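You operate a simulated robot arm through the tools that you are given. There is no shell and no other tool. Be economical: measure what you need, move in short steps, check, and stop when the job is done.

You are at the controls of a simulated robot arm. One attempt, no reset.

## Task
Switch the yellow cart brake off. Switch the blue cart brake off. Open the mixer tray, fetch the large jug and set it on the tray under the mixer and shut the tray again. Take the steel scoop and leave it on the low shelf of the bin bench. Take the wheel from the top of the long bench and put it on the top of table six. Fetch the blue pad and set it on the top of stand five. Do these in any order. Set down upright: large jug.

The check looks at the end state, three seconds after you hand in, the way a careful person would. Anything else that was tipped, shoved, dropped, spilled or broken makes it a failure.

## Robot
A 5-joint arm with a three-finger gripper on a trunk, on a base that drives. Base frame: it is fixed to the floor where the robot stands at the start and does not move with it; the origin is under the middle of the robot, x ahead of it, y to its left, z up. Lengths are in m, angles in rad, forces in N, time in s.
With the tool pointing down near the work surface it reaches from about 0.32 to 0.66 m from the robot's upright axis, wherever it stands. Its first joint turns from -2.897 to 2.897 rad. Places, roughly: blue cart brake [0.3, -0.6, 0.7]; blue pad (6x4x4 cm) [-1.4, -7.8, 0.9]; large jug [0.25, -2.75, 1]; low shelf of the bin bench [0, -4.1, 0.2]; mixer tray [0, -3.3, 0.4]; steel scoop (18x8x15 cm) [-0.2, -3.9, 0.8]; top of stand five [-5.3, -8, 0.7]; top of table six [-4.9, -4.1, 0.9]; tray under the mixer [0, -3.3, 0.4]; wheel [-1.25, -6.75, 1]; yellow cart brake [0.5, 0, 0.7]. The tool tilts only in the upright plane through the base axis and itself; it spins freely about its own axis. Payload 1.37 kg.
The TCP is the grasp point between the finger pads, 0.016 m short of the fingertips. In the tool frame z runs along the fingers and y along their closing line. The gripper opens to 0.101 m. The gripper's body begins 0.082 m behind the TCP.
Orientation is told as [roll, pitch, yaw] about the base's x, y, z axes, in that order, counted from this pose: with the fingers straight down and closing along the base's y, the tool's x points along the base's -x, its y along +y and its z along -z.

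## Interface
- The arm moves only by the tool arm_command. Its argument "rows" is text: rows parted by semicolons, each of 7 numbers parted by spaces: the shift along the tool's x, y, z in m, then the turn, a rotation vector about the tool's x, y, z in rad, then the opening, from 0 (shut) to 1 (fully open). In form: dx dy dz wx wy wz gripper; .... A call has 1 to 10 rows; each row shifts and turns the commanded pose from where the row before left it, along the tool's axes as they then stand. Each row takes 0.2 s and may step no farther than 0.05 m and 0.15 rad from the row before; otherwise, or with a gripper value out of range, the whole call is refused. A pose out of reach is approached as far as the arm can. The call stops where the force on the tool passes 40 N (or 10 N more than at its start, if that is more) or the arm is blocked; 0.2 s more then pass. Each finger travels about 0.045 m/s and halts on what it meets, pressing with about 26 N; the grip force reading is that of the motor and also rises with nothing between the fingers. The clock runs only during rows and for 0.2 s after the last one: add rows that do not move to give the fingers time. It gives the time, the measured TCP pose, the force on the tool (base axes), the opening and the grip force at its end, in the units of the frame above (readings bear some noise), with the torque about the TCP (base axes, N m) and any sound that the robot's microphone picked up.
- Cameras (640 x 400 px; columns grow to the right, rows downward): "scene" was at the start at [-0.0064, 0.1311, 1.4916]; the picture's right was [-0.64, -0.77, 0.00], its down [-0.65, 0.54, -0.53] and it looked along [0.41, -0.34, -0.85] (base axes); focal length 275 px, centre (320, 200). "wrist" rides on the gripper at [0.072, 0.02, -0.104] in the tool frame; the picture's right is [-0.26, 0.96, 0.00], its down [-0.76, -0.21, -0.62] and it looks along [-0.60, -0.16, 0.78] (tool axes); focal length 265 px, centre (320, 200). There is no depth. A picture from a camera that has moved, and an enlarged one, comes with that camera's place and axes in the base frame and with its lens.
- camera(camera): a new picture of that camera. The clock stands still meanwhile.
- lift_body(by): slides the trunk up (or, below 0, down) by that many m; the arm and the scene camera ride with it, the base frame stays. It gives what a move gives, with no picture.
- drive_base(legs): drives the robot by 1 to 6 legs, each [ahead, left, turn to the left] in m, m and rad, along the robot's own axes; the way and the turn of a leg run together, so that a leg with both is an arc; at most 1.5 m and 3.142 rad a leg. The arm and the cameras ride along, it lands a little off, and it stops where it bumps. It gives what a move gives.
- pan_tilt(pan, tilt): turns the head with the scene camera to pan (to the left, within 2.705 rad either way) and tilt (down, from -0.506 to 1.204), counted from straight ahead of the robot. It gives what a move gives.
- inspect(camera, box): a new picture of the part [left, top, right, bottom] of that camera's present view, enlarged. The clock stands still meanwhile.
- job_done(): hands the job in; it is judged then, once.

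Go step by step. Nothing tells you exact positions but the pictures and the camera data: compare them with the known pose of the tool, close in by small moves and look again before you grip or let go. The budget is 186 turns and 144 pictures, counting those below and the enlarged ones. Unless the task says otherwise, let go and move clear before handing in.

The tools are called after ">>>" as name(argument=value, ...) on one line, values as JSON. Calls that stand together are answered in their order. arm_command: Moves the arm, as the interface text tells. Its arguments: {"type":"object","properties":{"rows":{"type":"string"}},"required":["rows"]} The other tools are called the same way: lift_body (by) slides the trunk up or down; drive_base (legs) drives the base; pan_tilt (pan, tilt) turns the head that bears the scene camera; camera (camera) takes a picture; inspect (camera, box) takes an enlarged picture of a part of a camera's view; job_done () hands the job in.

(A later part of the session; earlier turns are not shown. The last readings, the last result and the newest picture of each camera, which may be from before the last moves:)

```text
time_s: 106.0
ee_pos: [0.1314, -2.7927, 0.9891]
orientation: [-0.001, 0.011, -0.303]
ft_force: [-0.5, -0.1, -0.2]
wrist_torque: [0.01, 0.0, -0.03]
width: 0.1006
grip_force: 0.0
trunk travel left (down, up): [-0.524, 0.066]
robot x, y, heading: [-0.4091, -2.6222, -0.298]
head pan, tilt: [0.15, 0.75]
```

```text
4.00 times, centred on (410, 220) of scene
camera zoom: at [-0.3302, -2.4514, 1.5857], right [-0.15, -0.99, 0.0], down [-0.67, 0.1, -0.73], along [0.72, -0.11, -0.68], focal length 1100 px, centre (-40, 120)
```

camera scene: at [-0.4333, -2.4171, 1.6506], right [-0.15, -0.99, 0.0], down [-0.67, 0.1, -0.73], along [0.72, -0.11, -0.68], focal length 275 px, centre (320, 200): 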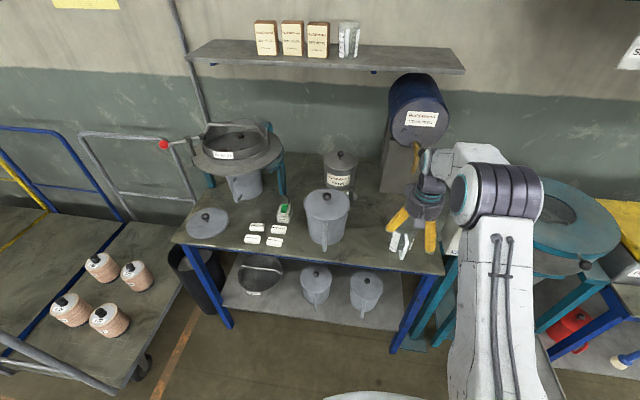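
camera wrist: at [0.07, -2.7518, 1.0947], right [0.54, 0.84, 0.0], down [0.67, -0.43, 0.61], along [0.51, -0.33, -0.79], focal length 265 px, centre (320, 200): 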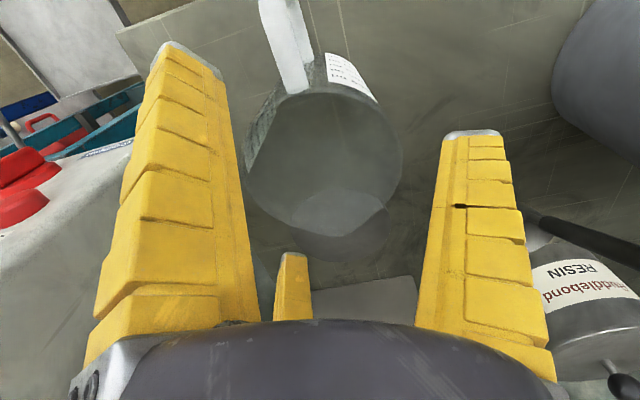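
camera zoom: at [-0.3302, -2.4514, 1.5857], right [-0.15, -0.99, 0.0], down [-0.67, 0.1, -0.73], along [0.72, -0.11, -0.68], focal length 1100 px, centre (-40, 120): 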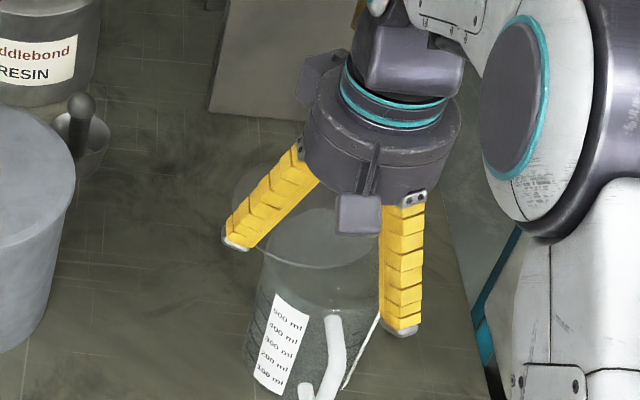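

The jug is centred within 2–4 mm; a small arm correction, then lower to the grip height.

>>> arm_command(rows="-0.003 0.0015 0 0 0 0 1; 0 0 0.03 0 0 0 1; 0 0 0.03 0 0 0 1; 0 0 0.02 0 0 0 1")

>>> camera(camera="wrist")

>>> inspect(camera="scene", box=[350, 170, 470, 270])

```text
time_s: 107.1
ee_pos: [0.1379, -2.7919, 0.9183]
orientation: [0.0, -0.01, -0.305]
ft_force: [-2.6, 0.7, 16.9]
wrist_torque: [-0.19, -0.41, -0.01]
width: 0.0948
grip_force: 18.4
trunk travel left (down, up): [-0.524, 0.066]
robot x, y, heading: [-0.4088, -2.622, -0.305]
head pan, tilt: [0.15, 0.75]
stopped in row 4: the force on the tool passed its limit at 45 N (the readings are from after the stop); the commanded pose is now the measured one
```

```text
68 pictures are left
camera wrist: at [0.0747, -2.7505, 1.0228], right [0.54, 0.84, 0.0], down [0.65, -0.42, 0.63], along [0.53, -0.34, -0.78], focal length 265 px, centre (320, 200)
```

wrist: 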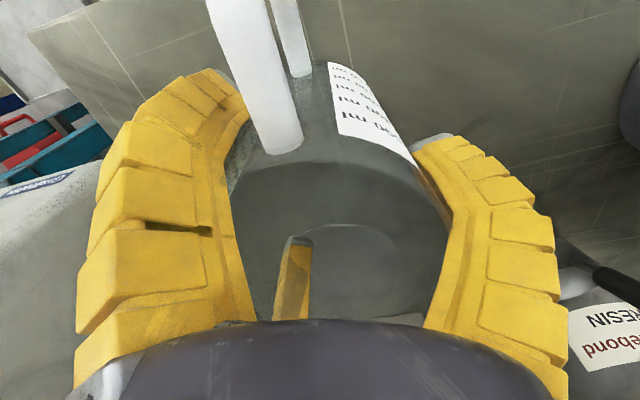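

```text
4.00 times, centred on (410, 220) of scene
camera zoom: at [-0.3323, -2.4505, 1.5857], right [-0.15, -0.99, 0.0], down [-0.67, 0.1, -0.73], along [0.72, -0.11, -0.68], focal length 1100 px, centre (-40, 120)
```

zoom: 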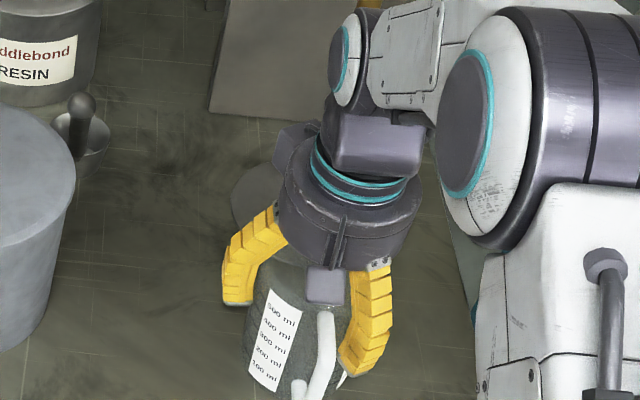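

The fingers have come down around the jug to 4.5 cm below the rim, which is enough for a grip. Close here and check.

>>> arm_command(rows="0 0 -0.003 0 0 0 0.9; 0 0 0 0 0 0 0.7; 0 0 0 0 0 0 0.5; 0 0 0 0 0 0 0.5")

>>> camera(camera="wrist")

```text
time_s: 108.1
ee_pos: [0.1378, -2.7923, 0.9185]
orientation: [0.0, -0.008, -0.306]
ft_force: [5.8, -1.6, 11.8]
wrist_torque: [-0.52, -0.7, 0.08]
width: 0.0936
grip_force: 25.6
trunk travel left (down, up): [-0.524, 0.066]
robot x, y, heading: [-0.4065, -2.6219, -0.301]
head pan, tilt: [0.15, 0.75]
```

```text
66 pictures are left
camera wrist: at [0.0748, -2.7509, 1.0236], right [0.54, 0.84, 0.0], down [0.65, -0.42, 0.63], along [0.53, -0.34, -0.78], focal length 265 px, centre (320, 200)
```

wrist: 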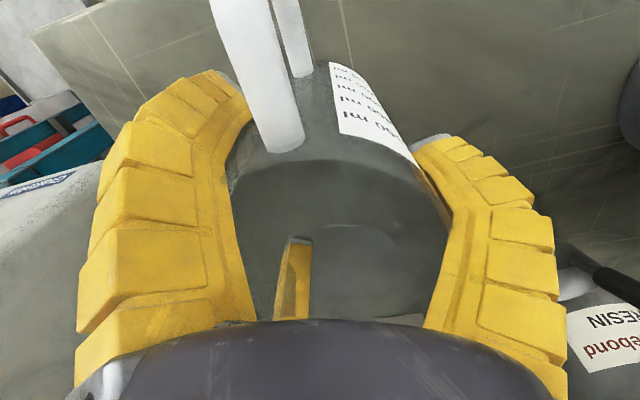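

Gripped at 9.4 cm. Lift a little and check.

>>> arm_command(rows="0 0 0 0 0 0 0.5; 0 0 -0.015 0 0 0 0.5; 0 0 -0.015 0 0 0 0.5; 0 0 0 0 0 0 0.5")

>>> camera(camera="scene")

```text
time_s: 109.1
ee_pos: [0.1389, -2.7916, 0.9476]
orientation: [0.001, 0.0, -0.305]
ft_force: [0.1, 0.4, -1.2]
wrist_torque: [-0.01, 0.01, 0.0]
width: 0.0899
grip_force: 26.3
trunk travel left (down, up): [-0.524, 0.066]
robot x, y, heading: [-0.4067, -2.6239, -0.304]
head pan, tilt: [0.15, 0.75]
```

```text
65 pictures are left
camera scene: at [-0.3302, -2.4513, 1.5856], right [-0.15, -0.99, 0.0], down [-0.67, 0.1, -0.73], along [0.72, -0.11, -0.68], focal length 275 px, centre (320, 200)
```

scene: 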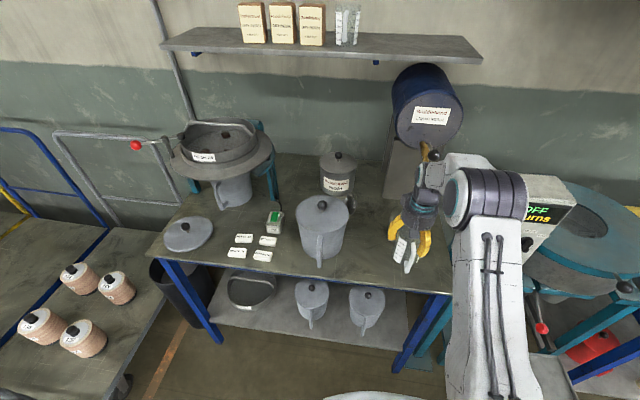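

>>> arm_command(rows="0 0 -0.03 0 0 0 0.5; 0 0 -0.03 0 0 0 0.5; 0 0 0 0 0 0 0.5")

>>> inspect(camera="scene", box=[340, 150, 480, 290])

```text
time_s: 109.9
ee_pos: [0.1386, -2.7931, 1.0066]
orientation: [-0.002, -0.002, -0.304]
ft_force: [0.4, 1.1, -1.2]
wrist_torque: [0.0, -0.01, 0.02]
width: 0.0899
grip_force: 26.6
trunk travel left (down, up): [-0.524, 0.066]
robot x, y, heading: [-0.4098, -2.6209, -0.299]
head pan, tilt: [0.15, 0.75]
```

```text
2.86 times, centred on (410, 220) of scene
camera zoom: at [-0.33, -2.4514, 1.5856], right [-0.15, -0.99, 0.0], down [-0.67, 0.1, -0.73], along [0.72, -0.11, -0.68], focal length 786 px, centre (63, 143)
```

zoom: 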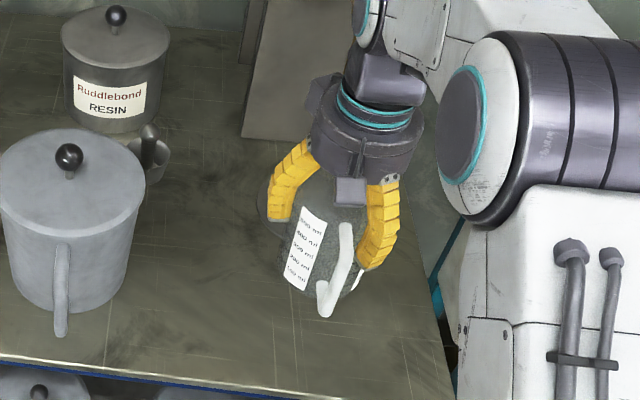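

Jug is held upright and clear. Back out, slide right to the tray, and look before lowering.

>>> drive_base(legs=[[-0.55, 0, 0], [0, -0.557, 0], [0.3, 0, 0]])

>>> camera(camera="scene")

>>> camera(camera="wrist")

```text
time_s: 117.5
ee_pos: [-0.2729, -3.244, 1.0069]
orientation: [0.001, -0.003, -0.304]
ft_force: [0.2, -0.1, -0.9]
wrist_torque: [0.04, -0.02, -0.02]
width: 0.0888
grip_force: 26.1
trunk travel left (down, up): [-0.524, 0.066]
robot x, y, heading: [-0.8211, -3.0737, -0.301]
head pan, tilt: [0.15, 0.75]
```

```text
63 pictures are left
camera scene: at [-0.7422, -2.9037, 1.5856], right [-0.15, -0.99, 0.0], down [-0.67, 0.1, -0.73], along [0.72, -0.11, -0.68], focal length 275 px, centre (320, 200)
```

scene: 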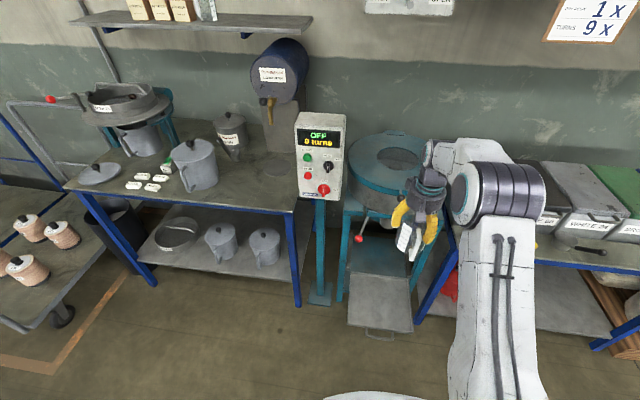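

```text
62 pictures are left
camera wrist: at [-0.3367, -3.2033, 1.1118], right [0.54, 0.84, 0.0], down [0.66, -0.42, 0.62], along [0.52, -0.34, -0.78], focal length 265 px, centre (320, 200)
```

wrist: 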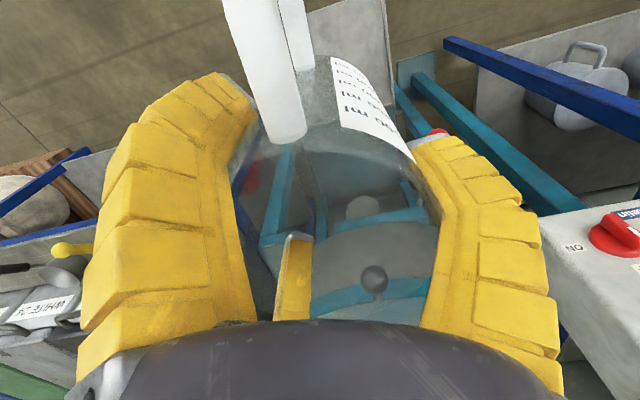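

>>> drive_base(legs=[[0.076, -0.002, 0]])

>>> lift_body(by=-0.4)

>>> camera(camera="scene")

```text
time_s: 118.6
ee_pos: [-0.2008, -3.2675, 1.0069]
orientation: [-0.002, -0.002, -0.303]
ft_force: [0.7, -0.3, -1.5]
wrist_torque: [0.05, 0.05, 0.0]
width: 0.089
grip_force: 25.5
trunk travel left (down, up): [-0.524, 0.066]
robot x, y, heading: [-0.7465, -3.099, -0.299]
head pan, tilt: [0.15, 0.75]
```

```text
time_s: 122.4
ee_pos: [-0.2015, -3.2684, 0.6078]
orientation: [0.001, -0.003, -0.303]
ft_force: [0.0, -0.1, -0.6]
wrist_torque: [-0.03, -0.01, -0.02]
width: 0.0891
grip_force: 26.1
trunk travel left (down, up): [-0.124, 0.466]
robot x, y, heading: [-0.7485, -3.1003, -0.298]
head pan, tilt: [0.15, 0.75]
```

```text
61 pictures are left
camera scene: at [-0.6707, -2.9278, 1.1857], right [-0.15, -0.99, 0.0], down [-0.67, 0.1, -0.73], along [0.72, -0.11, -0.68], focal length 275 px, centre (320, 200)
```

scene: 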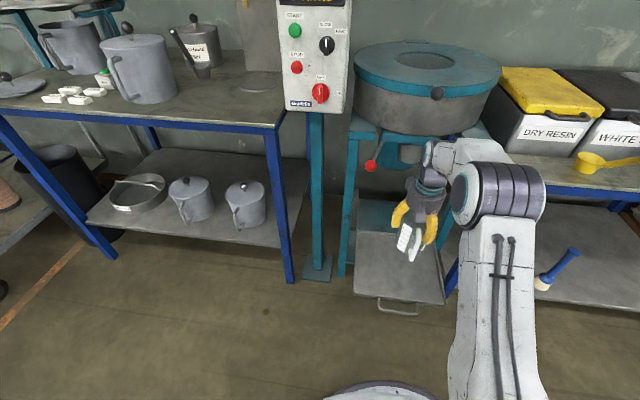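

Over the tray. Lower slowly until contact.

>>> lift_body(by=-0.085)

>>> inspect(camera="scene", box=[340, 120, 460, 220])

```text
time_s: 123.6
ee_pos: [-0.2013, -3.2675, 0.5224]
orientation: [-0.001, -0.004, -0.303]
ft_force: [-0.7, 0.2, -2.0]
wrist_torque: [0.02, -0.01, 0.02]
width: 0.0886
grip_force: 25.9
trunk travel left (down, up): [-0.039, 0.551]
robot x, y, heading: [-0.7505, -3.0997, -0.299]
head pan, tilt: [0.15, 0.75]
```

```text
4.00 times, centred on (400, 170) of scene
camera zoom: at [-0.6707, -2.9278, 1.1007], right [-0.15, -0.99, 0.0], down [-0.67, 0.1, -0.73], along [0.72, -0.11, -0.68], focal length 1100 px, centre (0, 320)
```

zoom: 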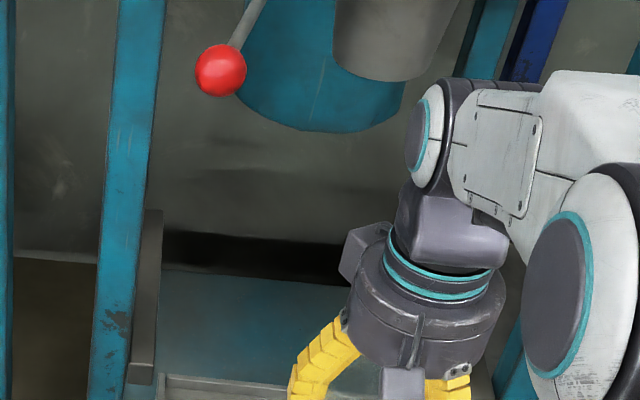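

>>> arm_command(rows="0 0 0.008 0 0 0 0.5; 0 0 0.006 0 0 0 0.5; 0 0 0.004 0 0 0 0.5; 0 0 0 0 0 0 0.5")

>>> inspect(camera="scene", box=[340, 190, 480, 310])

```text
time_s: 124.6
ee_pos: [-0.2017, -3.2683, 0.5043]
orientation: [0.001, -0.002, -0.304]
ft_force: [-0.9, 0.0, -0.7]
wrist_torque: [-0.02, 0.0, -0.01]
width: 0.0889
grip_force: 26.0
trunk travel left (down, up): [-0.039, 0.551]
robot x, y, heading: [-0.747, -3.1022, -0.297]
head pan, tilt: [0.15, 0.75]
```

```text
3.33 times, centred on (410, 250) of scene
camera zoom: at [-0.6707, -2.9278, 1.1007], right [-0.15, -0.99, 0.0], down [-0.67, 0.1, -0.73], along [0.72, -0.11, -0.68], focal length 917 px, centre (20, 33)
```

zoom: 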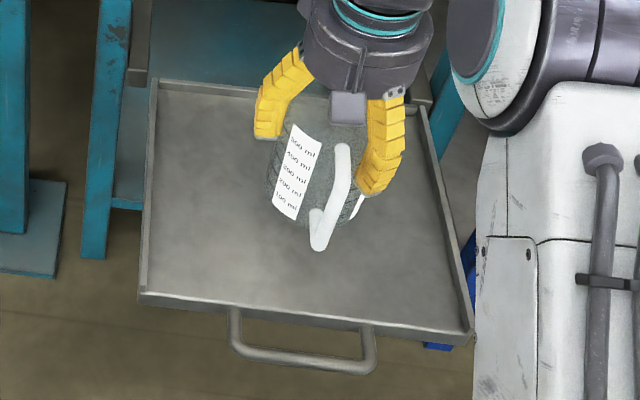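

>>> arm_command(rows="0 0 0.006 0 0 0 0.5; 0 0 0.006 0 0 0 0.5; 0 0 0.005 0 0 0 0.5; 0 0 0.005 0 0 0 0.5; 0 0 0.004 0 0 0 0.5; 0 0 0 0 0 0 0.5")

>>> inspect(camera="scene", box=[340, 190, 480, 310])

```text
time_s: 126.0
ee_pos: [-0.1994, -3.2678, 0.4832]
orientation: [0.0, -0.017, -0.301]
ft_force: [0.9, 6.2, 36.8]
wrist_torque: [-0.93, -0.48, 0.07]
width: 0.0893
grip_force: 26.3
trunk travel left (down, up): [-0.039, 0.551]
robot x, y, heading: [-0.7508, -3.0993, -0.304]
head pan, tilt: [0.15, 0.75]
```

```text
3.33 times, centred on (410, 250) of scene
camera zoom: at [-0.6734, -2.9265, 1.1011], right [-0.15, -0.99, 0.0], down [-0.67, 0.1, -0.73], along [0.72, -0.11, -0.68], focal length 917 px, centre (20, 33)
```

zoom: 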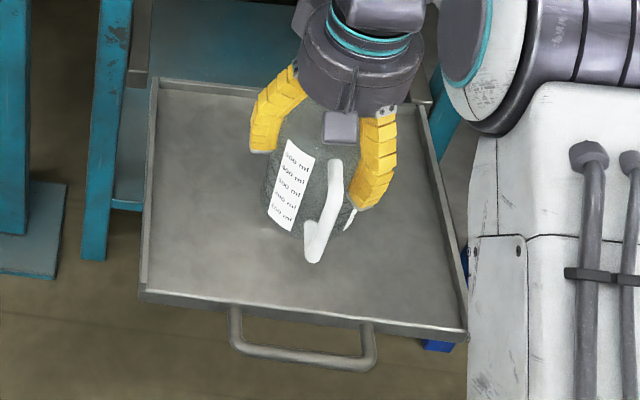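

Seated on the tray. Relieve the press and open.

>>> arm_command(rows="0 0 -0.004 0 0 0 0.5; 0 0 0 0 0 0 0.5; 0 0 0 0 0 0 1; 0 0 0 0 0 0 1; 0 0 0 0 0 0 1")

>>> camera(camera="wrist")

```text
time_s: 127.2
ee_pos: [-0.2031, -3.2681, 0.4807]
orientation: [0.0, -0.002, -0.303]
ft_force: [-1.7, 0.1, 7.3]
wrist_torque: [-0.11, -0.11, 0.02]
width: 0.1036
grip_force: 9.5
trunk travel left (down, up): [-0.039, 0.551]
robot x, y, heading: [-0.7488, -3.1, -0.302]
head pan, tilt: [0.15, 0.75]
```

```text
57 pictures are left
camera wrist: at [-0.2654, -3.2275, 0.5864], right [0.54, 0.84, 0.0], down [0.66, -0.42, 0.62], along [0.52, -0.34, -0.78], focal length 265 px, centre (320, 200)
```

wrist: 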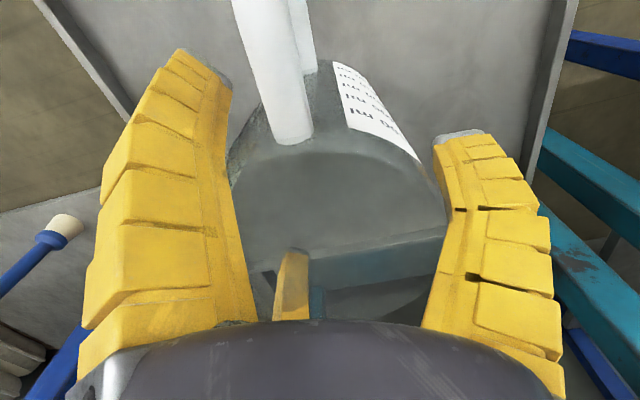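

>>> arm_command(rows="0 0 -0.01 0 0 0 1; 0 0 -0.015 0 0 0 1; 0 0 -0.02 0 0 0 1; 0 0 -0.02 0 0 0 1")

>>> inspect(camera="scene", box=[340, 170, 480, 310])

```text
time_s: 128.2
ee_pos: [-0.2018, -3.2676, 0.5468]
orientation: [-0.001, -0.002, -0.305]
ft_force: [-0.3, -0.1, 0.3]
wrist_torque: [-0.03, 0.05, 0.03]
width: 0.1004
grip_force: 0.1
trunk travel left (down, up): [-0.039, 0.551]
robot x, y, heading: [-0.7457, -3.1015, -0.297]
head pan, tilt: [0.15, 0.75]
```

```text
2.86 times, centred on (410, 240) of scene
camera zoom: at [-0.6707, -2.9279, 1.1006], right [-0.15, -0.99, 0.0], down [-0.67, 0.1, -0.73], along [0.72, -0.11, -0.68], focal length 786 px, centre (63, 86)
```

zoom: 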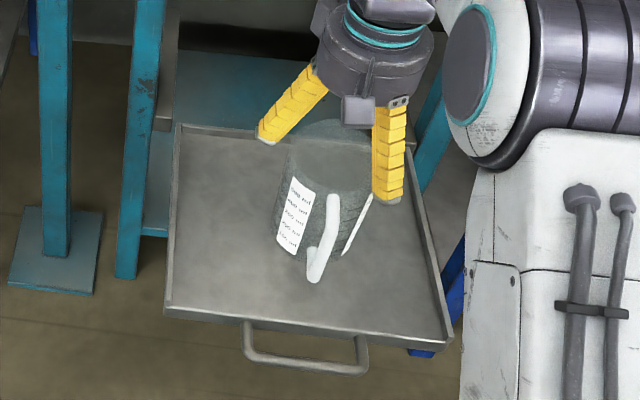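

Jug stands upright on the tray. Rise clear, back off, shut the fingers and lower in front of the handle.

>>> lift_body(by=0.12)

>>> drive_base(legs=[[-0.26, 0, 0]])

>>> lift_body(by=-0.155)

>>> arm_command(rows="0 0 0.035 0 0 0 0; 0 0 0.035 0 0 0 0; 0 0 0.035 0 0 0 0; 0 0 0 0 0 0 0; 0 0 0 0 0 0 0; 0 0 0 0 0 0 0; 0 0 0 0 0 0 0")

>>> camera(camera="wrist")

>>> camera(camera="scene")

```text
time_s: 129.7
ee_pos: [-0.1998, -3.2674, 0.6663]
orientation: [0.001, -0.003, -0.304]
ft_force: [-0.9, 0.6, -0.4]
wrist_torque: [0.04, -0.02, 0.01]
width: 0.1007
grip_force: 0.1
trunk travel left (down, up): [-0.159, 0.431]
robot x, y, heading: [-0.7488, -3.0994, -0.3]
head pan, tilt: [0.15, 0.75]
```

```text
time_s: 131.6
ee_pos: [-0.4426, -3.1953, 0.6669]
orientation: [0.001, -0.004, -0.304]
ft_force: [0.8, -0.5, -0.2]
wrist_torque: [0.0, -0.01, 0.0]
width: 0.1006
grip_force: 0.1
trunk travel left (down, up): [-0.159, 0.431]
robot x, y, heading: [-0.9887, -3.026, -0.3]
head pan, tilt: [0.15, 0.75]
```

```text
time_s: 133.3
ee_pos: [-0.4437, -3.1946, 0.5124]
orientation: [-0.001, -0.005, -0.306]
ft_force: [-0.4, -0.5, 0.3]
wrist_torque: [0.01, 0.0, -0.01]
width: 0.1007
grip_force: 0.0
trunk travel left (down, up): [-0.004, 0.586]
robot x, y, heading: [-0.9872, -3.0275, -0.302]
head pan, tilt: [0.15, 0.75]
```

```text
time_s: 134.9
ee_pos: [-0.4435, -3.1942, 0.4085]
orientation: [-0.001, -0.004, -0.306]
ft_force: [-0.6, -0.5, -0.4]
wrist_torque: [0.03, 0.02, -0.01]
width: 0.0001
grip_force: 26.2
trunk travel left (down, up): [-0.004, 0.586]
robot x, y, heading: [-0.9895, -3.0268, -0.303]
head pan, tilt: [0.15, 0.75]
```

```text
55 pictures are left
camera wrist: at [-0.506, -3.1536, 0.5128], right [0.54, 0.84, 0.0], down [0.66, -0.42, 0.62], along [0.52, -0.34, -0.78], focal length 265 px, centre (320, 200)
```

wrist: 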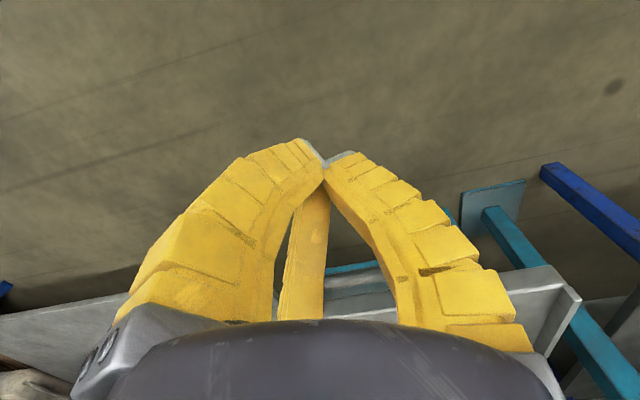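

```text
54 pictures are left
camera scene: at [-0.912, -2.8529, 1.0657], right [-0.15, -0.99, 0.0], down [-0.67, 0.1, -0.73], along [0.72, -0.11, -0.68], focal length 275 px, centre (320, 200)
```

scene: 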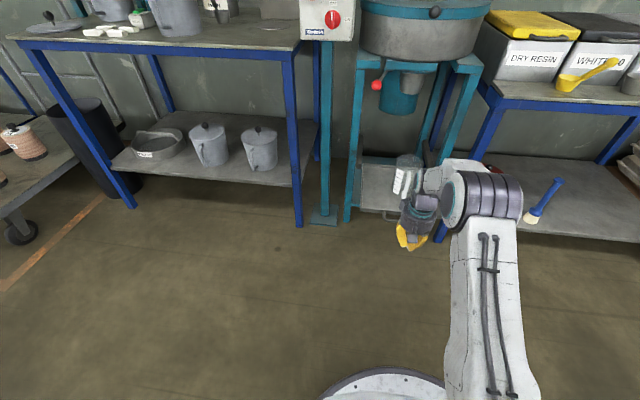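

Now push the tray in through its handle.

>>> drive_base(legs=[[0.1, 0, 0], [0.1, 0, 0], [0.085, 0, 0]])

>>> camera(camera="scene")

```text
time_s: 137.5
ee_pos: [-0.1683, -3.2774, 0.4077]
orientation: [0.001, -0.003, -0.303]
ft_force: [-0.1, 0.4, 1.7]
wrist_torque: [0.02, 0.0, -0.02]
width: 0.0
grip_force: 25.8
trunk travel left (down, up): [-0.004, 0.586]
robot x, y, heading: [-0.7171, -3.1117, -0.301]
head pan, tilt: [0.15, 0.75]
```

```text
53 pictures are left
camera scene: at [-0.6391, -2.9375, 1.0656], right [-0.15, -0.99, 0.0], down [-0.67, 0.1, -0.73], along [0.72, -0.11, -0.68], focal length 275 px, centre (320, 200)
```

scene: 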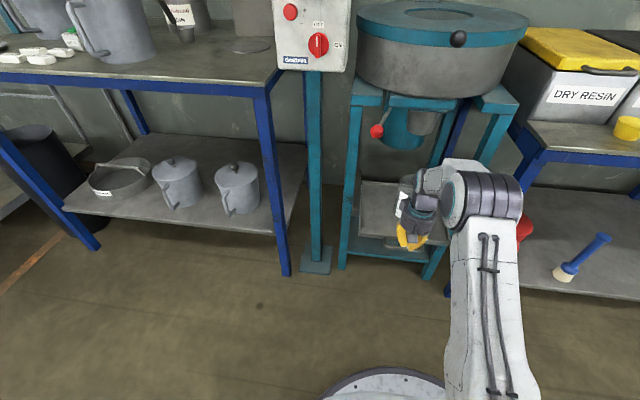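

>>> drive_base(legs=[[0.03, 0, 0]])

>>> inspect(camera="scene", box=[330, 100, 490, 280])

```text
time_s: 138.4
ee_pos: [-0.1398, -3.2882, 0.4087]
orientation: [0.0, -0.004, -0.306]
ft_force: [-0.9, -0.2, -0.4]
wrist_torque: [0.04, -0.04, 0.03]
width: 0.0
grip_force: 26.2
trunk travel left (down, up): [-0.004, 0.586]
robot x, y, heading: [-0.6854, -3.1174, -0.299]
head pan, tilt: [0.15, 0.75]
```

```text
2.22 times, centred on (410, 190) of scene
camera zoom: at [-0.6102, -2.9465, 1.0656], right [-0.15, -0.99, 0.0], down [-0.67, 0.1, -0.73], along [0.72, -0.11, -0.68], focal length 611 px, centre (120, 222)
```

zoom: 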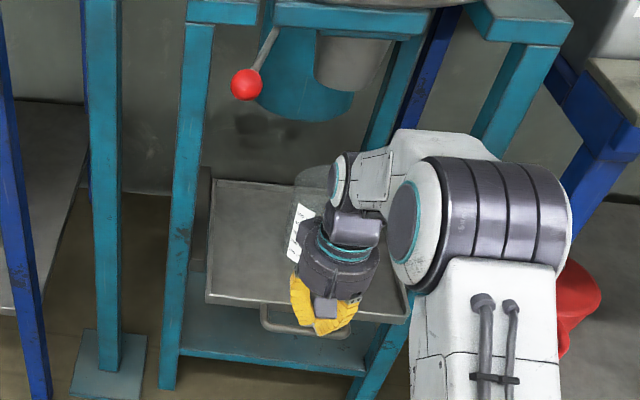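

>>> drive_base(legs=[[0.02, 0, 0]])

>>> camera(camera="wrist")

```text
time_s: 139.2
ee_pos: [-0.1217, -3.2932, 0.4081]
orientation: [0.0, -0.003, -0.307]
ft_force: [-0.5, 0.4, -0.3]
wrist_torque: [0.04, 0.01, -0.01]
width: 0.0002
grip_force: 26.4
trunk travel left (down, up): [-0.004, 0.586]
robot x, y, heading: [-0.6654, -3.1236, -0.301]
head pan, tilt: [0.15, 0.75]
```

```text
51 pictures are left
camera wrist: at [-0.1846, -3.2527, 0.5125], right [0.54, 0.84, 0.0], down [0.66, -0.42, 0.62], along [0.52, -0.34, -0.78], focal length 265 px, centre (320, 200)
```

wrist: 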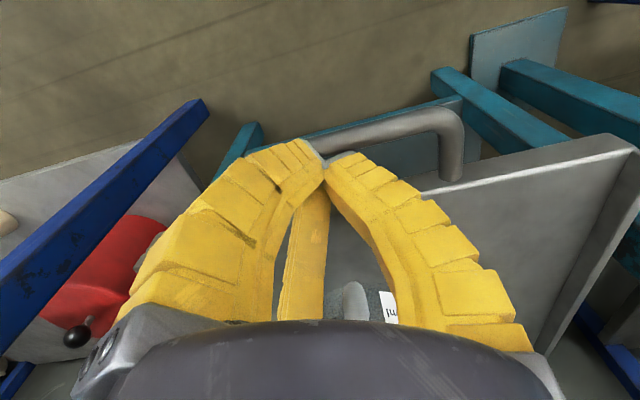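

The bar is at its original place (n≈0.84); my fingers slid into the gap behind it. I'll press lightly on the tray front to make sure it's fully shut.

>>> drive_base(legs=[[0.015, 0, 0]])

>>> camera(camera="wrist")

```text
time_s: 140.1
ee_pos: [-0.117, -3.2949, 0.4076]
orientation: [0.001, 0.028, -0.306]
ft_force: [-7.2, 2.6, 9.3]
wrist_torque: [-0.07, -0.11, 0.03]
width: 0.0
grip_force: 26.3
trunk travel left (down, up): [-0.004, 0.586]
robot x, y, heading: [-0.6541, -3.1315, -0.295]
head pan, tilt: [0.15, 0.75]
stopped in leg 1: the force on the tool passed its limit at 46 N (the readings are from after the stop); the commanded pose is now the measured one
```

```text
50 pictures are left
camera wrist: at [-0.177, -3.255, 0.5142], right [0.54, 0.84, -0.01], down [0.67, -0.43, 0.6], along [0.5, -0.33, -0.8], focal length 265 px, centre (320, 200)
```

wrist: 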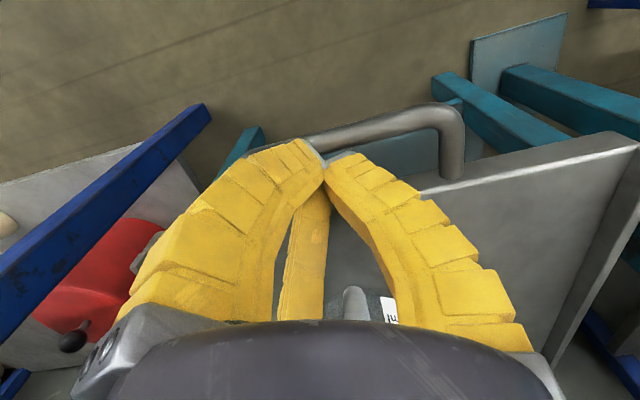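

The tray is firmly shut (46 N). Lift straight out, back off and verify.

>>> drive_base(legs=[[-0.008, 0, 0]])

>>> lift_body(by=0.15)

>>> drive_base(legs=[[-0.35, 0, 0]])

>>> lift_body(by=0.3)

>>> camera(camera="scene")

```text
time_s: 140.8
ee_pos: [-0.1237, -3.2925, 0.407]
orientation: [-0.002, 0.025, -0.305]
ft_force: [1.3, -1.1, 5.3]
wrist_torque: [-0.04, 0.02, 0.02]
width: 0.0
grip_force: 26.0
trunk travel left (down, up): [-0.004, 0.586]
robot x, y, heading: [-0.6582, -3.1278, -0.297]
head pan, tilt: [0.15, 0.75]
```

```text
time_s: 142.6
ee_pos: [-0.1235, -3.2927, 0.5568]
orientation: [0.001, 0.026, -0.305]
ft_force: [-0.1, -0.4, 0.8]
wrist_torque: [0.0, 0.01, 0.01]
width: 0.0
grip_force: 26.1
trunk travel left (down, up): [-0.154, 0.436]
robot x, y, heading: [-0.6581, -3.1292, -0.305]
head pan, tilt: [0.15, 0.75]
```

```text
time_s: 144.9
ee_pos: [-0.4646, -3.1854, 0.5559]
orientation: [0.001, 0.028, -0.304]
ft_force: [0.3, -0.2, 0.0]
wrist_torque: [-0.01, 0.02, 0.0]
width: 0.0003
grip_force: 25.7
trunk travel left (down, up): [-0.154, 0.436]
robot x, y, heading: [-1.004, -3.0232, -0.297]
head pan, tilt: [0.15, 0.75]
```

```text
time_s: 147.9
ee_pos: [-0.4645, -3.1858, 0.8556]
orientation: [0.0, 0.026, -0.305]
ft_force: [-0.8, -0.2, 0.2]
wrist_torque: [0.01, -0.03, 0.02]
width: 0.0001
grip_force: 26.5
trunk travel left (down, up): [-0.454, 0.136]
robot x, y, heading: [-1.0057, -3.0209, -0.3]
head pan, tilt: [0.15, 0.75]
```

```text
49 pictures are left
camera scene: at [-0.927, -2.8484, 1.5156], right [-0.15, -0.99, 0.0], down [-0.67, 0.1, -0.73], along [0.72, -0.11, -0.68], focal length 275 px, centre (320, 200)
```

scene: 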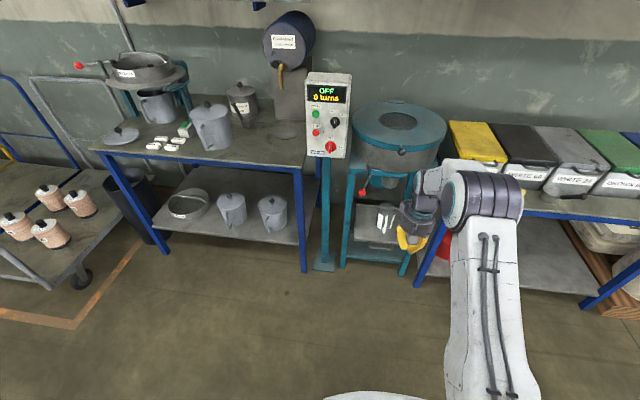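

Jug is upright under the mixer, tray shut. Next the steel scoop at the bin bench.

>>> drive_base(legs=[[0, -0.62, 0]])

>>> camera(camera="scene")

>>> camera(camera="wrist")

```text
time_s: 151.3
ee_pos: [-0.6425, -3.7722, 0.8553]
orientation: [0.0, 0.026, -0.29]
ft_force: [0.8, -0.1, 0.4]
wrist_torque: [-0.01, 0.03, -0.01]
width: 0.0
grip_force: 25.8
trunk travel left (down, up): [-0.454, 0.136]
robot x, y, heading: [-1.1806, -3.6138, -0.285]
head pan, tilt: [0.15, 0.75]
```

```text
48 pictures are left
camera scene: at [-1.1081, -3.4416, 1.5157], right [-0.14, -0.99, 0.0], down [-0.68, 0.09, -0.73], along [0.72, -0.1, -0.68], focal length 275 px, centre (320, 200)
```

scene: 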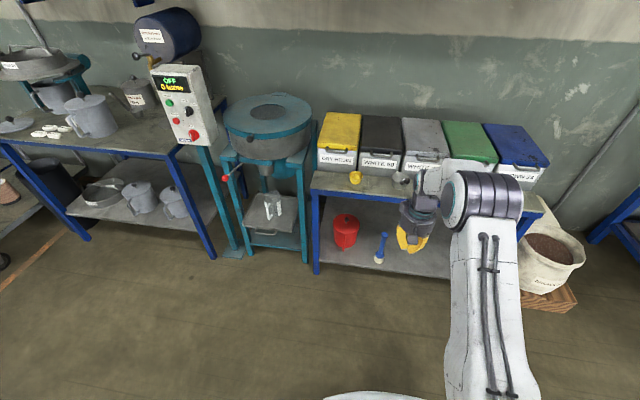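

```text
47 pictures are left
camera wrist: at [-0.7021, -3.7338, 0.9632], right [0.53, 0.85, -0.01], down [0.68, -0.42, 0.6], along [0.51, -0.32, -0.8], focal length 265 px, centre (320, 200)
```

wrist: 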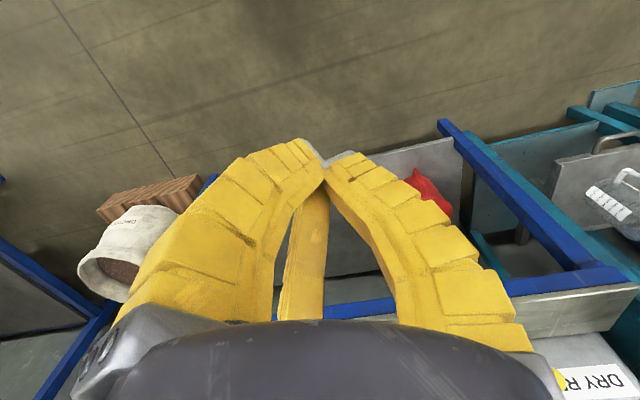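

>>> lift_body(by=0.13)

>>> drive_base(legs=[[0.25, -0.08, 0]])

>>> inspect(camera="scene", box=[290, 130, 450, 270])

>>> camera(camera="wrist")

```text
time_s: 152.9
ee_pos: [-0.6412, -3.7722, 0.9851]
orientation: [0.0, 0.025, -0.29]
ft_force: [0.0, 0.6, 1.1]
wrist_torque: [0.0, -0.02, -0.01]
width: 0.0
grip_force: 26.1
trunk travel left (down, up): [-0.584, 0.006]
robot x, y, heading: [-1.1828, -3.6182, -0.287]
head pan, tilt: [0.15, 0.75]
```

```text
time_s: 154.8
ee_pos: [-0.4249, -3.9164, 0.985]
orientation: [-0.001, 0.026, -0.287]
ft_force: [-0.2, 0.2, -0.8]
wrist_torque: [0.01, -0.01, 0.01]
width: 0.0001
grip_force: 25.9
trunk travel left (down, up): [-0.584, 0.006]
robot x, y, heading: [-0.971, -3.764, -0.281]
head pan, tilt: [0.15, 0.75]
```

```text
2.86 times, centred on (370, 200) of scene
camera zoom: at [-0.8926, -3.5877, 1.6457], right [-0.13, -0.99, 0.0], down [-0.68, 0.09, -0.73], along [0.72, -0.1, -0.68], focal length 786 px, centre (177, 200)
```

zoom: 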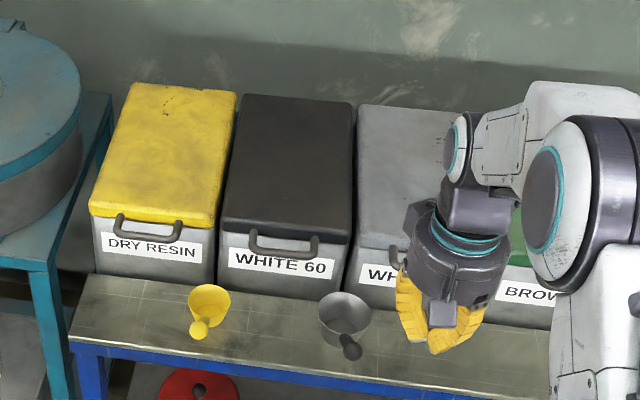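

```text
45 pictures are left
camera wrist: at [-0.486, -3.8783, 1.0929], right [0.53, 0.85, -0.01], down [0.68, -0.42, 0.6], along [0.51, -0.32, -0.8], focal length 265 px, centre (320, 200)
```

wrist: 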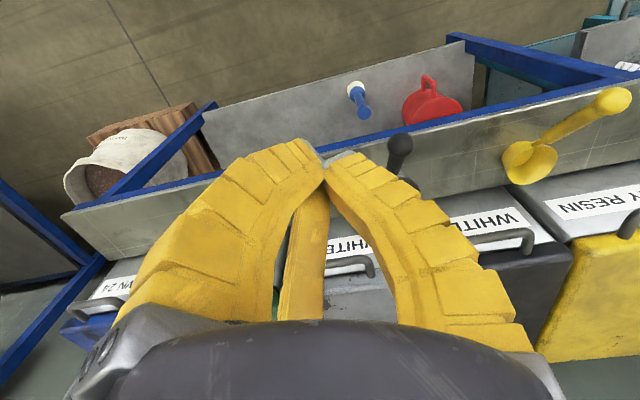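

>>> inspect(camera="wrist", box=[360, 60, 540, 200])

>>> inspect(camera="scene", box=[320, 210, 390, 270])

```text
2.86 times, centred on (450, 130) of wrist
camera zoom: at [-0.486, -3.8783, 1.0929], right [0.53, 0.85, -0.01], down [0.68, -0.42, 0.6], along [0.51, -0.32, -0.8], focal length 758 px, centre (-51, 400)
```

zoom: 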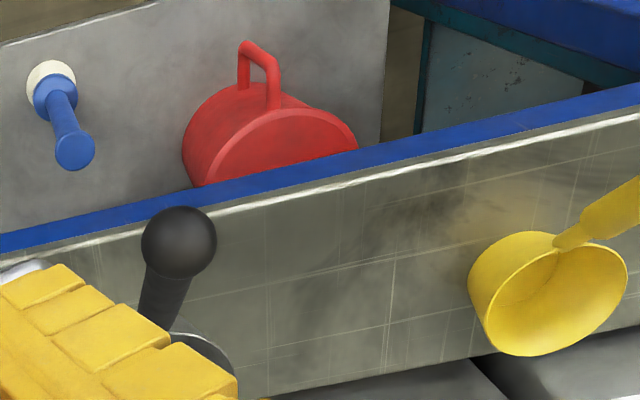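

```text
6.67 times, centred on (355, 240) of scene
camera zoom: at [-0.8926, -3.5877, 1.6457], right [-0.13, -0.99, 0.0], down [-0.68, 0.09, -0.73], along [0.72, -0.1, -0.68], focal length 1833 px, centre (87, -67)
```

zoom: 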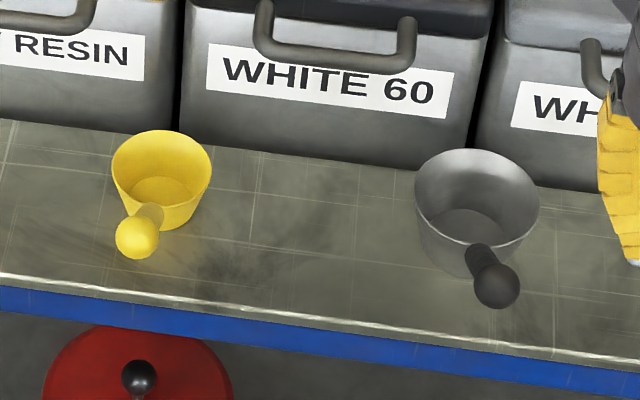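

The scoop is a cup with a handle rising toward me, ball end near [-0.362, -3.872, 0.874]. I'll grip mid-handle from above: open, move over it, and check.

>>> drive_base(legs=[[0.087, 0.06, 0]])

>>> arm_command(rows="0 0 0 0 0 0 0.6; 0 0 0 0 0 0 0.6; 0 0 0 0 0 0 0.6; 0 0 0 0 0 0 0.6; 0 0 0 0 0 0 0.6")

>>> camera(camera="wrist")

>>> inspect(camera="scene", box=[330, 150, 470, 270])

```text
time_s: 156.0
ee_pos: [-0.3238, -3.8805, 0.9859]
orientation: [-0.002, 0.027, -0.286]
ft_force: [0.4, -0.3, 0.1]
wrist_torque: [0.0, 0.02, -0.02]
width: 0.0002
grip_force: 25.7
trunk travel left (down, up): [-0.584, 0.006]
robot x, y, heading: [-0.8664, -3.725, -0.281]
head pan, tilt: [0.15, 0.75]
```

```text
time_s: 157.2
ee_pos: [-0.3263, -3.8815, 0.987]
orientation: [0.001, 0.025, -0.286]
ft_force: [0.3, -0.7, -0.8]
wrist_torque: [0.0, -0.01, 0.02]
width: 0.0639
grip_force: 2.8
trunk travel left (down, up): [-0.584, 0.006]
robot x, y, heading: [-0.8663, -3.7223, -0.28]
head pan, tilt: [0.15, 0.75]
```

```text
42 pictures are left
camera wrist: at [-0.3867, -3.8432, 1.0932], right [0.53, 0.85, -0.01], down [0.68, -0.42, 0.6], along [0.51, -0.32, -0.8], focal length 265 px, centre (320, 200)
```

wrist: 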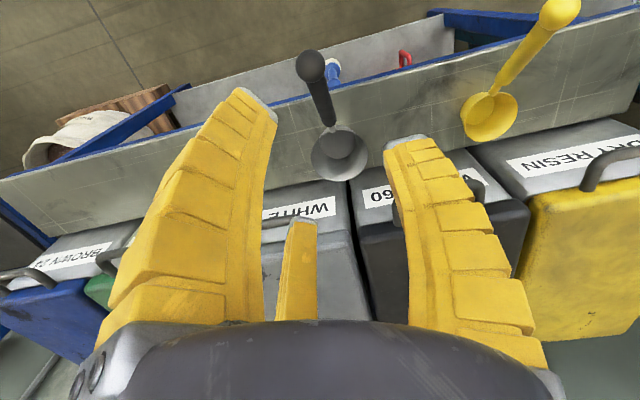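

```text
3.33 times, centred on (400, 210) of scene
camera zoom: at [-0.794, -3.5528, 1.6457], right [-0.13, -0.99, 0.0], down [-0.68, 0.09, -0.73], along [0.73, -0.1, -0.68], focal length 917 px, centre (53, 167)
```

zoom: 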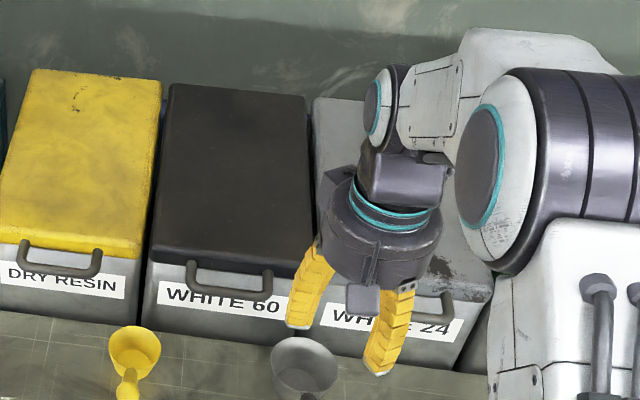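

Aligned over mid-handle. Lower and grip.

>>> lift_body(by=-0.145)

>>> camera(camera="wrist")

```text
time_s: 158.9
ee_pos: [-0.3262, -3.8822, 0.8408]
orientation: [0.0, 0.026, -0.285]
ft_force: [-0.6, 0.2, -0.2]
wrist_torque: [-0.01, 0.0, -0.03]
width: 0.0639
grip_force: 2.1
trunk travel left (down, up): [-0.439, 0.151]
robot x, y, heading: [-0.8699, -3.7301, -0.282]
head pan, tilt: [0.15, 0.75]
```

```text
40 pictures are left
camera wrist: at [-0.3868, -3.8432, 0.9483], right [0.53, 0.85, -0.01], down [0.68, -0.42, 0.6], along [0.51, -0.32, -0.8], focal length 265 px, centre (320, 200)
```

wrist: 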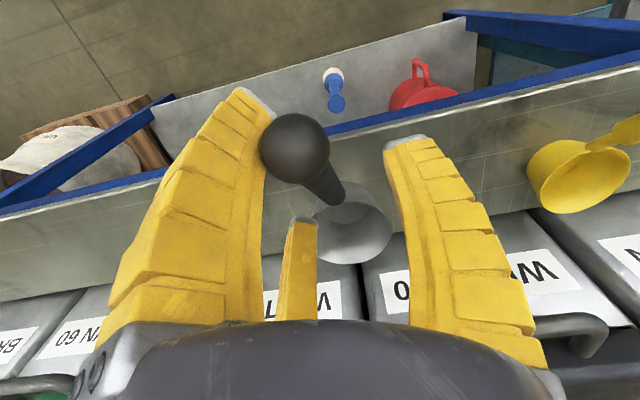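

>>> arm_command(rows="0 0 0 0 0 0 0; 0 0 0 0 0 0 0; 0 0 0 0 0 0 0; 0 0 0 0 0 0 0; 0 0 0 0 0 0 0")

>>> lift_body(by=0.1)

>>> camera(camera="wrist")

```text
time_s: 160.1
ee_pos: [-0.3261, -3.8824, 0.8422]
orientation: [-0.001, 0.026, -0.285]
ft_force: [-0.6, 1.6, 3.5]
wrist_torque: [0.22, -0.29, 0.2]
width: 0.0194
grip_force: 25.9
trunk travel left (down, up): [-0.439, 0.151]
robot x, y, heading: [-0.8682, -3.7225, -0.28]
head pan, tilt: [0.15, 0.75]
```

```text
time_s: 161.4
ee_pos: [-0.3247, -3.8821, 0.942]
orientation: [-0.001, 0.029, -0.286]
ft_force: [-0.4, -0.2, -1.9]
wrist_torque: [0.02, 0.07, 0.03]
width: 0.0144
grip_force: 26.1
trunk travel left (down, up): [-0.539, 0.051]
robot x, y, heading: [-0.8667, -3.7297, -0.281]
head pan, tilt: [0.15, 0.75]
```

```text
39 pictures are left
camera wrist: at [-0.3866, -3.8432, 1.048], right [0.53, 0.85, -0.01], down [0.68, -0.42, 0.6], along [0.51, -0.32, -0.8], focal length 265 px, centre (320, 200)
```

wrist: 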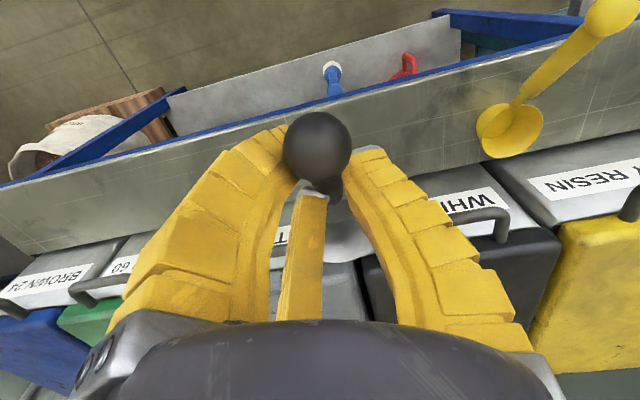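

>>> drive_base(legs=[[-0.4, 0, 0]])

>>> camera(camera="scene")

>>> inspect(camera="scene", box=[360, 160, 460, 260])

```text
time_s: 163.9
ee_pos: [-0.7085, -3.7733, 0.941]
orientation: [0.0, 0.024, -0.286]
ft_force: [0.1, 0.1, -1.2]
wrist_torque: [0.05, 0.09, 0.02]
width: 0.0134
grip_force: 25.6
trunk travel left (down, up): [-0.539, 0.051]
robot x, y, heading: [-1.2519, -3.6186, -0.28]
head pan, tilt: [0.15, 0.75]
```

```text
38 pictures are left
camera scene: at [-1.1769, -3.4423, 1.6007], right [-0.13, -0.99, 0.0], down [-0.68, 0.09, -0.73], along [0.73, -0.1, -0.68], focal length 275 px, centre (320, 200)
```

scene: 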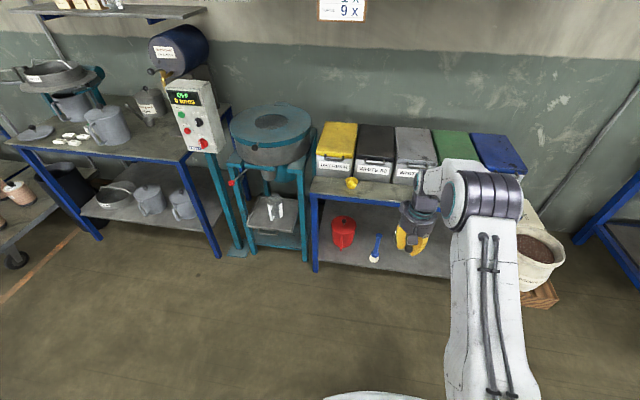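

```text
4.00 times, centred on (410, 210) of scene
camera zoom: at [-1.1769, -3.4423, 1.6007], right [-0.13, -0.99, 0.0], down [-0.68, 0.09, -0.73], along [0.73, -0.1, -0.68], focal length 1100 px, centre (-40, 160)
```

zoom: 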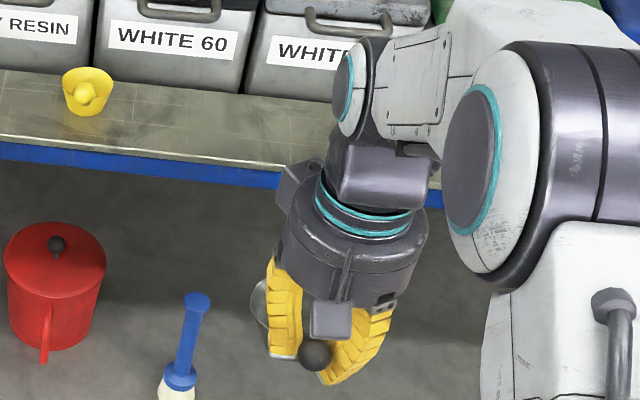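

Held securely. Move right to a clear stretch of the low shelf and lower down in front of it.

>>> drive_base(legs=[[0, -0.25, -0.015]])

>>> lift_body(by=-0.4)

>>> lift_body(by=-0.13)

>>> arm_command(rows="0 0 0.03 0 0 0 0; 0 0 0.03 0 0 0 0; 0 0 0 0 0 0 0")

>>> camera(camera="scene")

>>> camera(camera="wrist")

```text
time_s: 165.7
ee_pos: [-0.7828, -4.0219, 0.9418]
orientation: [0.001, 0.028, -0.301]
ft_force: [0.3, -0.9, -1.8]
wrist_torque: [0.06, 0.08, -0.01]
width: 0.0133
grip_force: 26.6
trunk travel left (down, up): [-0.539, 0.051]
robot x, y, heading: [-1.3181, -3.8589, -0.294]
head pan, tilt: [0.15, 0.75]
```

```text
time_s: 169.6
ee_pos: [-0.7823, -4.0219, 0.5398]
orientation: [0.0, 0.029, -0.301]
ft_force: [0.0, -0.6, -1.6]
wrist_torque: [0.06, 0.1, -0.02]
width: 0.0128
grip_force: 26.1
trunk travel left (down, up): [-0.139, 0.451]
robot x, y, heading: [-1.3265, -3.8621, -0.302]
head pan, tilt: [0.15, 0.75]
```

```text
time_s: 171.1
ee_pos: [-0.7826, -4.0221, 0.4114]
orientation: [0.0, 0.028, -0.303]
ft_force: [0.5, 0.6, -1.4]
wrist_torque: [0.05, 0.07, -0.02]
width: 0.013
grip_force: 25.3
trunk travel left (down, up): [-0.009, 0.581]
robot x, y, heading: [-1.3173, -3.8544, -0.296]
head pan, tilt: [0.15, 0.75]
```

```text
time_s: 171.9
ee_pos: [-0.7835, -4.0213, 0.3491]
orientation: [0.001, 0.026, -0.302]
ft_force: [0.2, -1.2, -2.2]
wrist_torque: [0.02, 0.09, -0.02]
width: 0.013
grip_force: 25.6
trunk travel left (down, up): [-0.009, 0.581]
robot x, y, heading: [-1.3194, -3.8552, -0.295]
head pan, tilt: [0.15, 0.75]
```

```text
36 pictures are left
camera scene: at [-1.2454, -3.6849, 1.0707], right [-0.15, -0.99, 0.0], down [-0.67, 0.1, -0.73], along [0.72, -0.11, -0.68], focal length 275 px, centre (320, 200)
```

scene: 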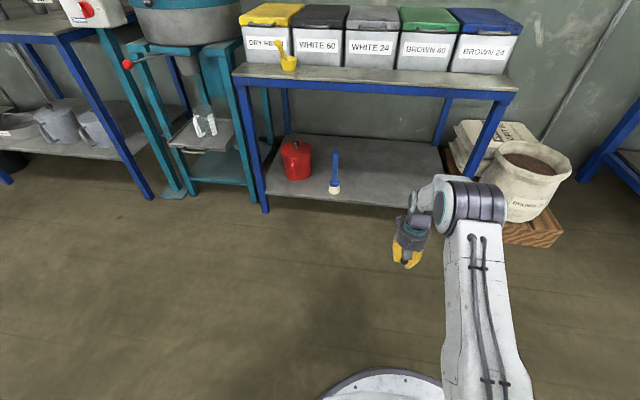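

```text
35 pictures are left
camera wrist: at [-0.8445, -3.982, 0.4568], right [0.54, 0.84, -0.01], down [0.68, -0.43, 0.6], along [0.5, -0.33, -0.8], focal length 265 px, centre (320, 200)
```

wrist: 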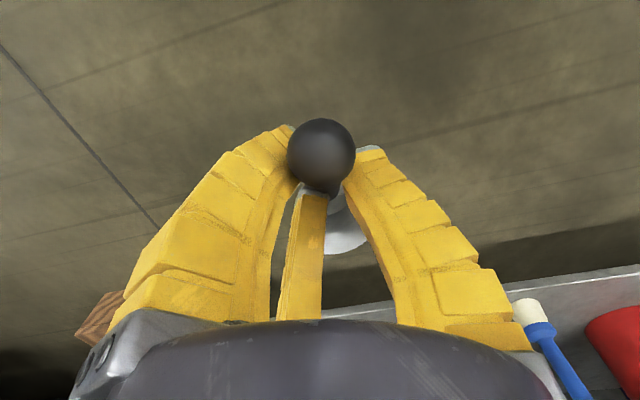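

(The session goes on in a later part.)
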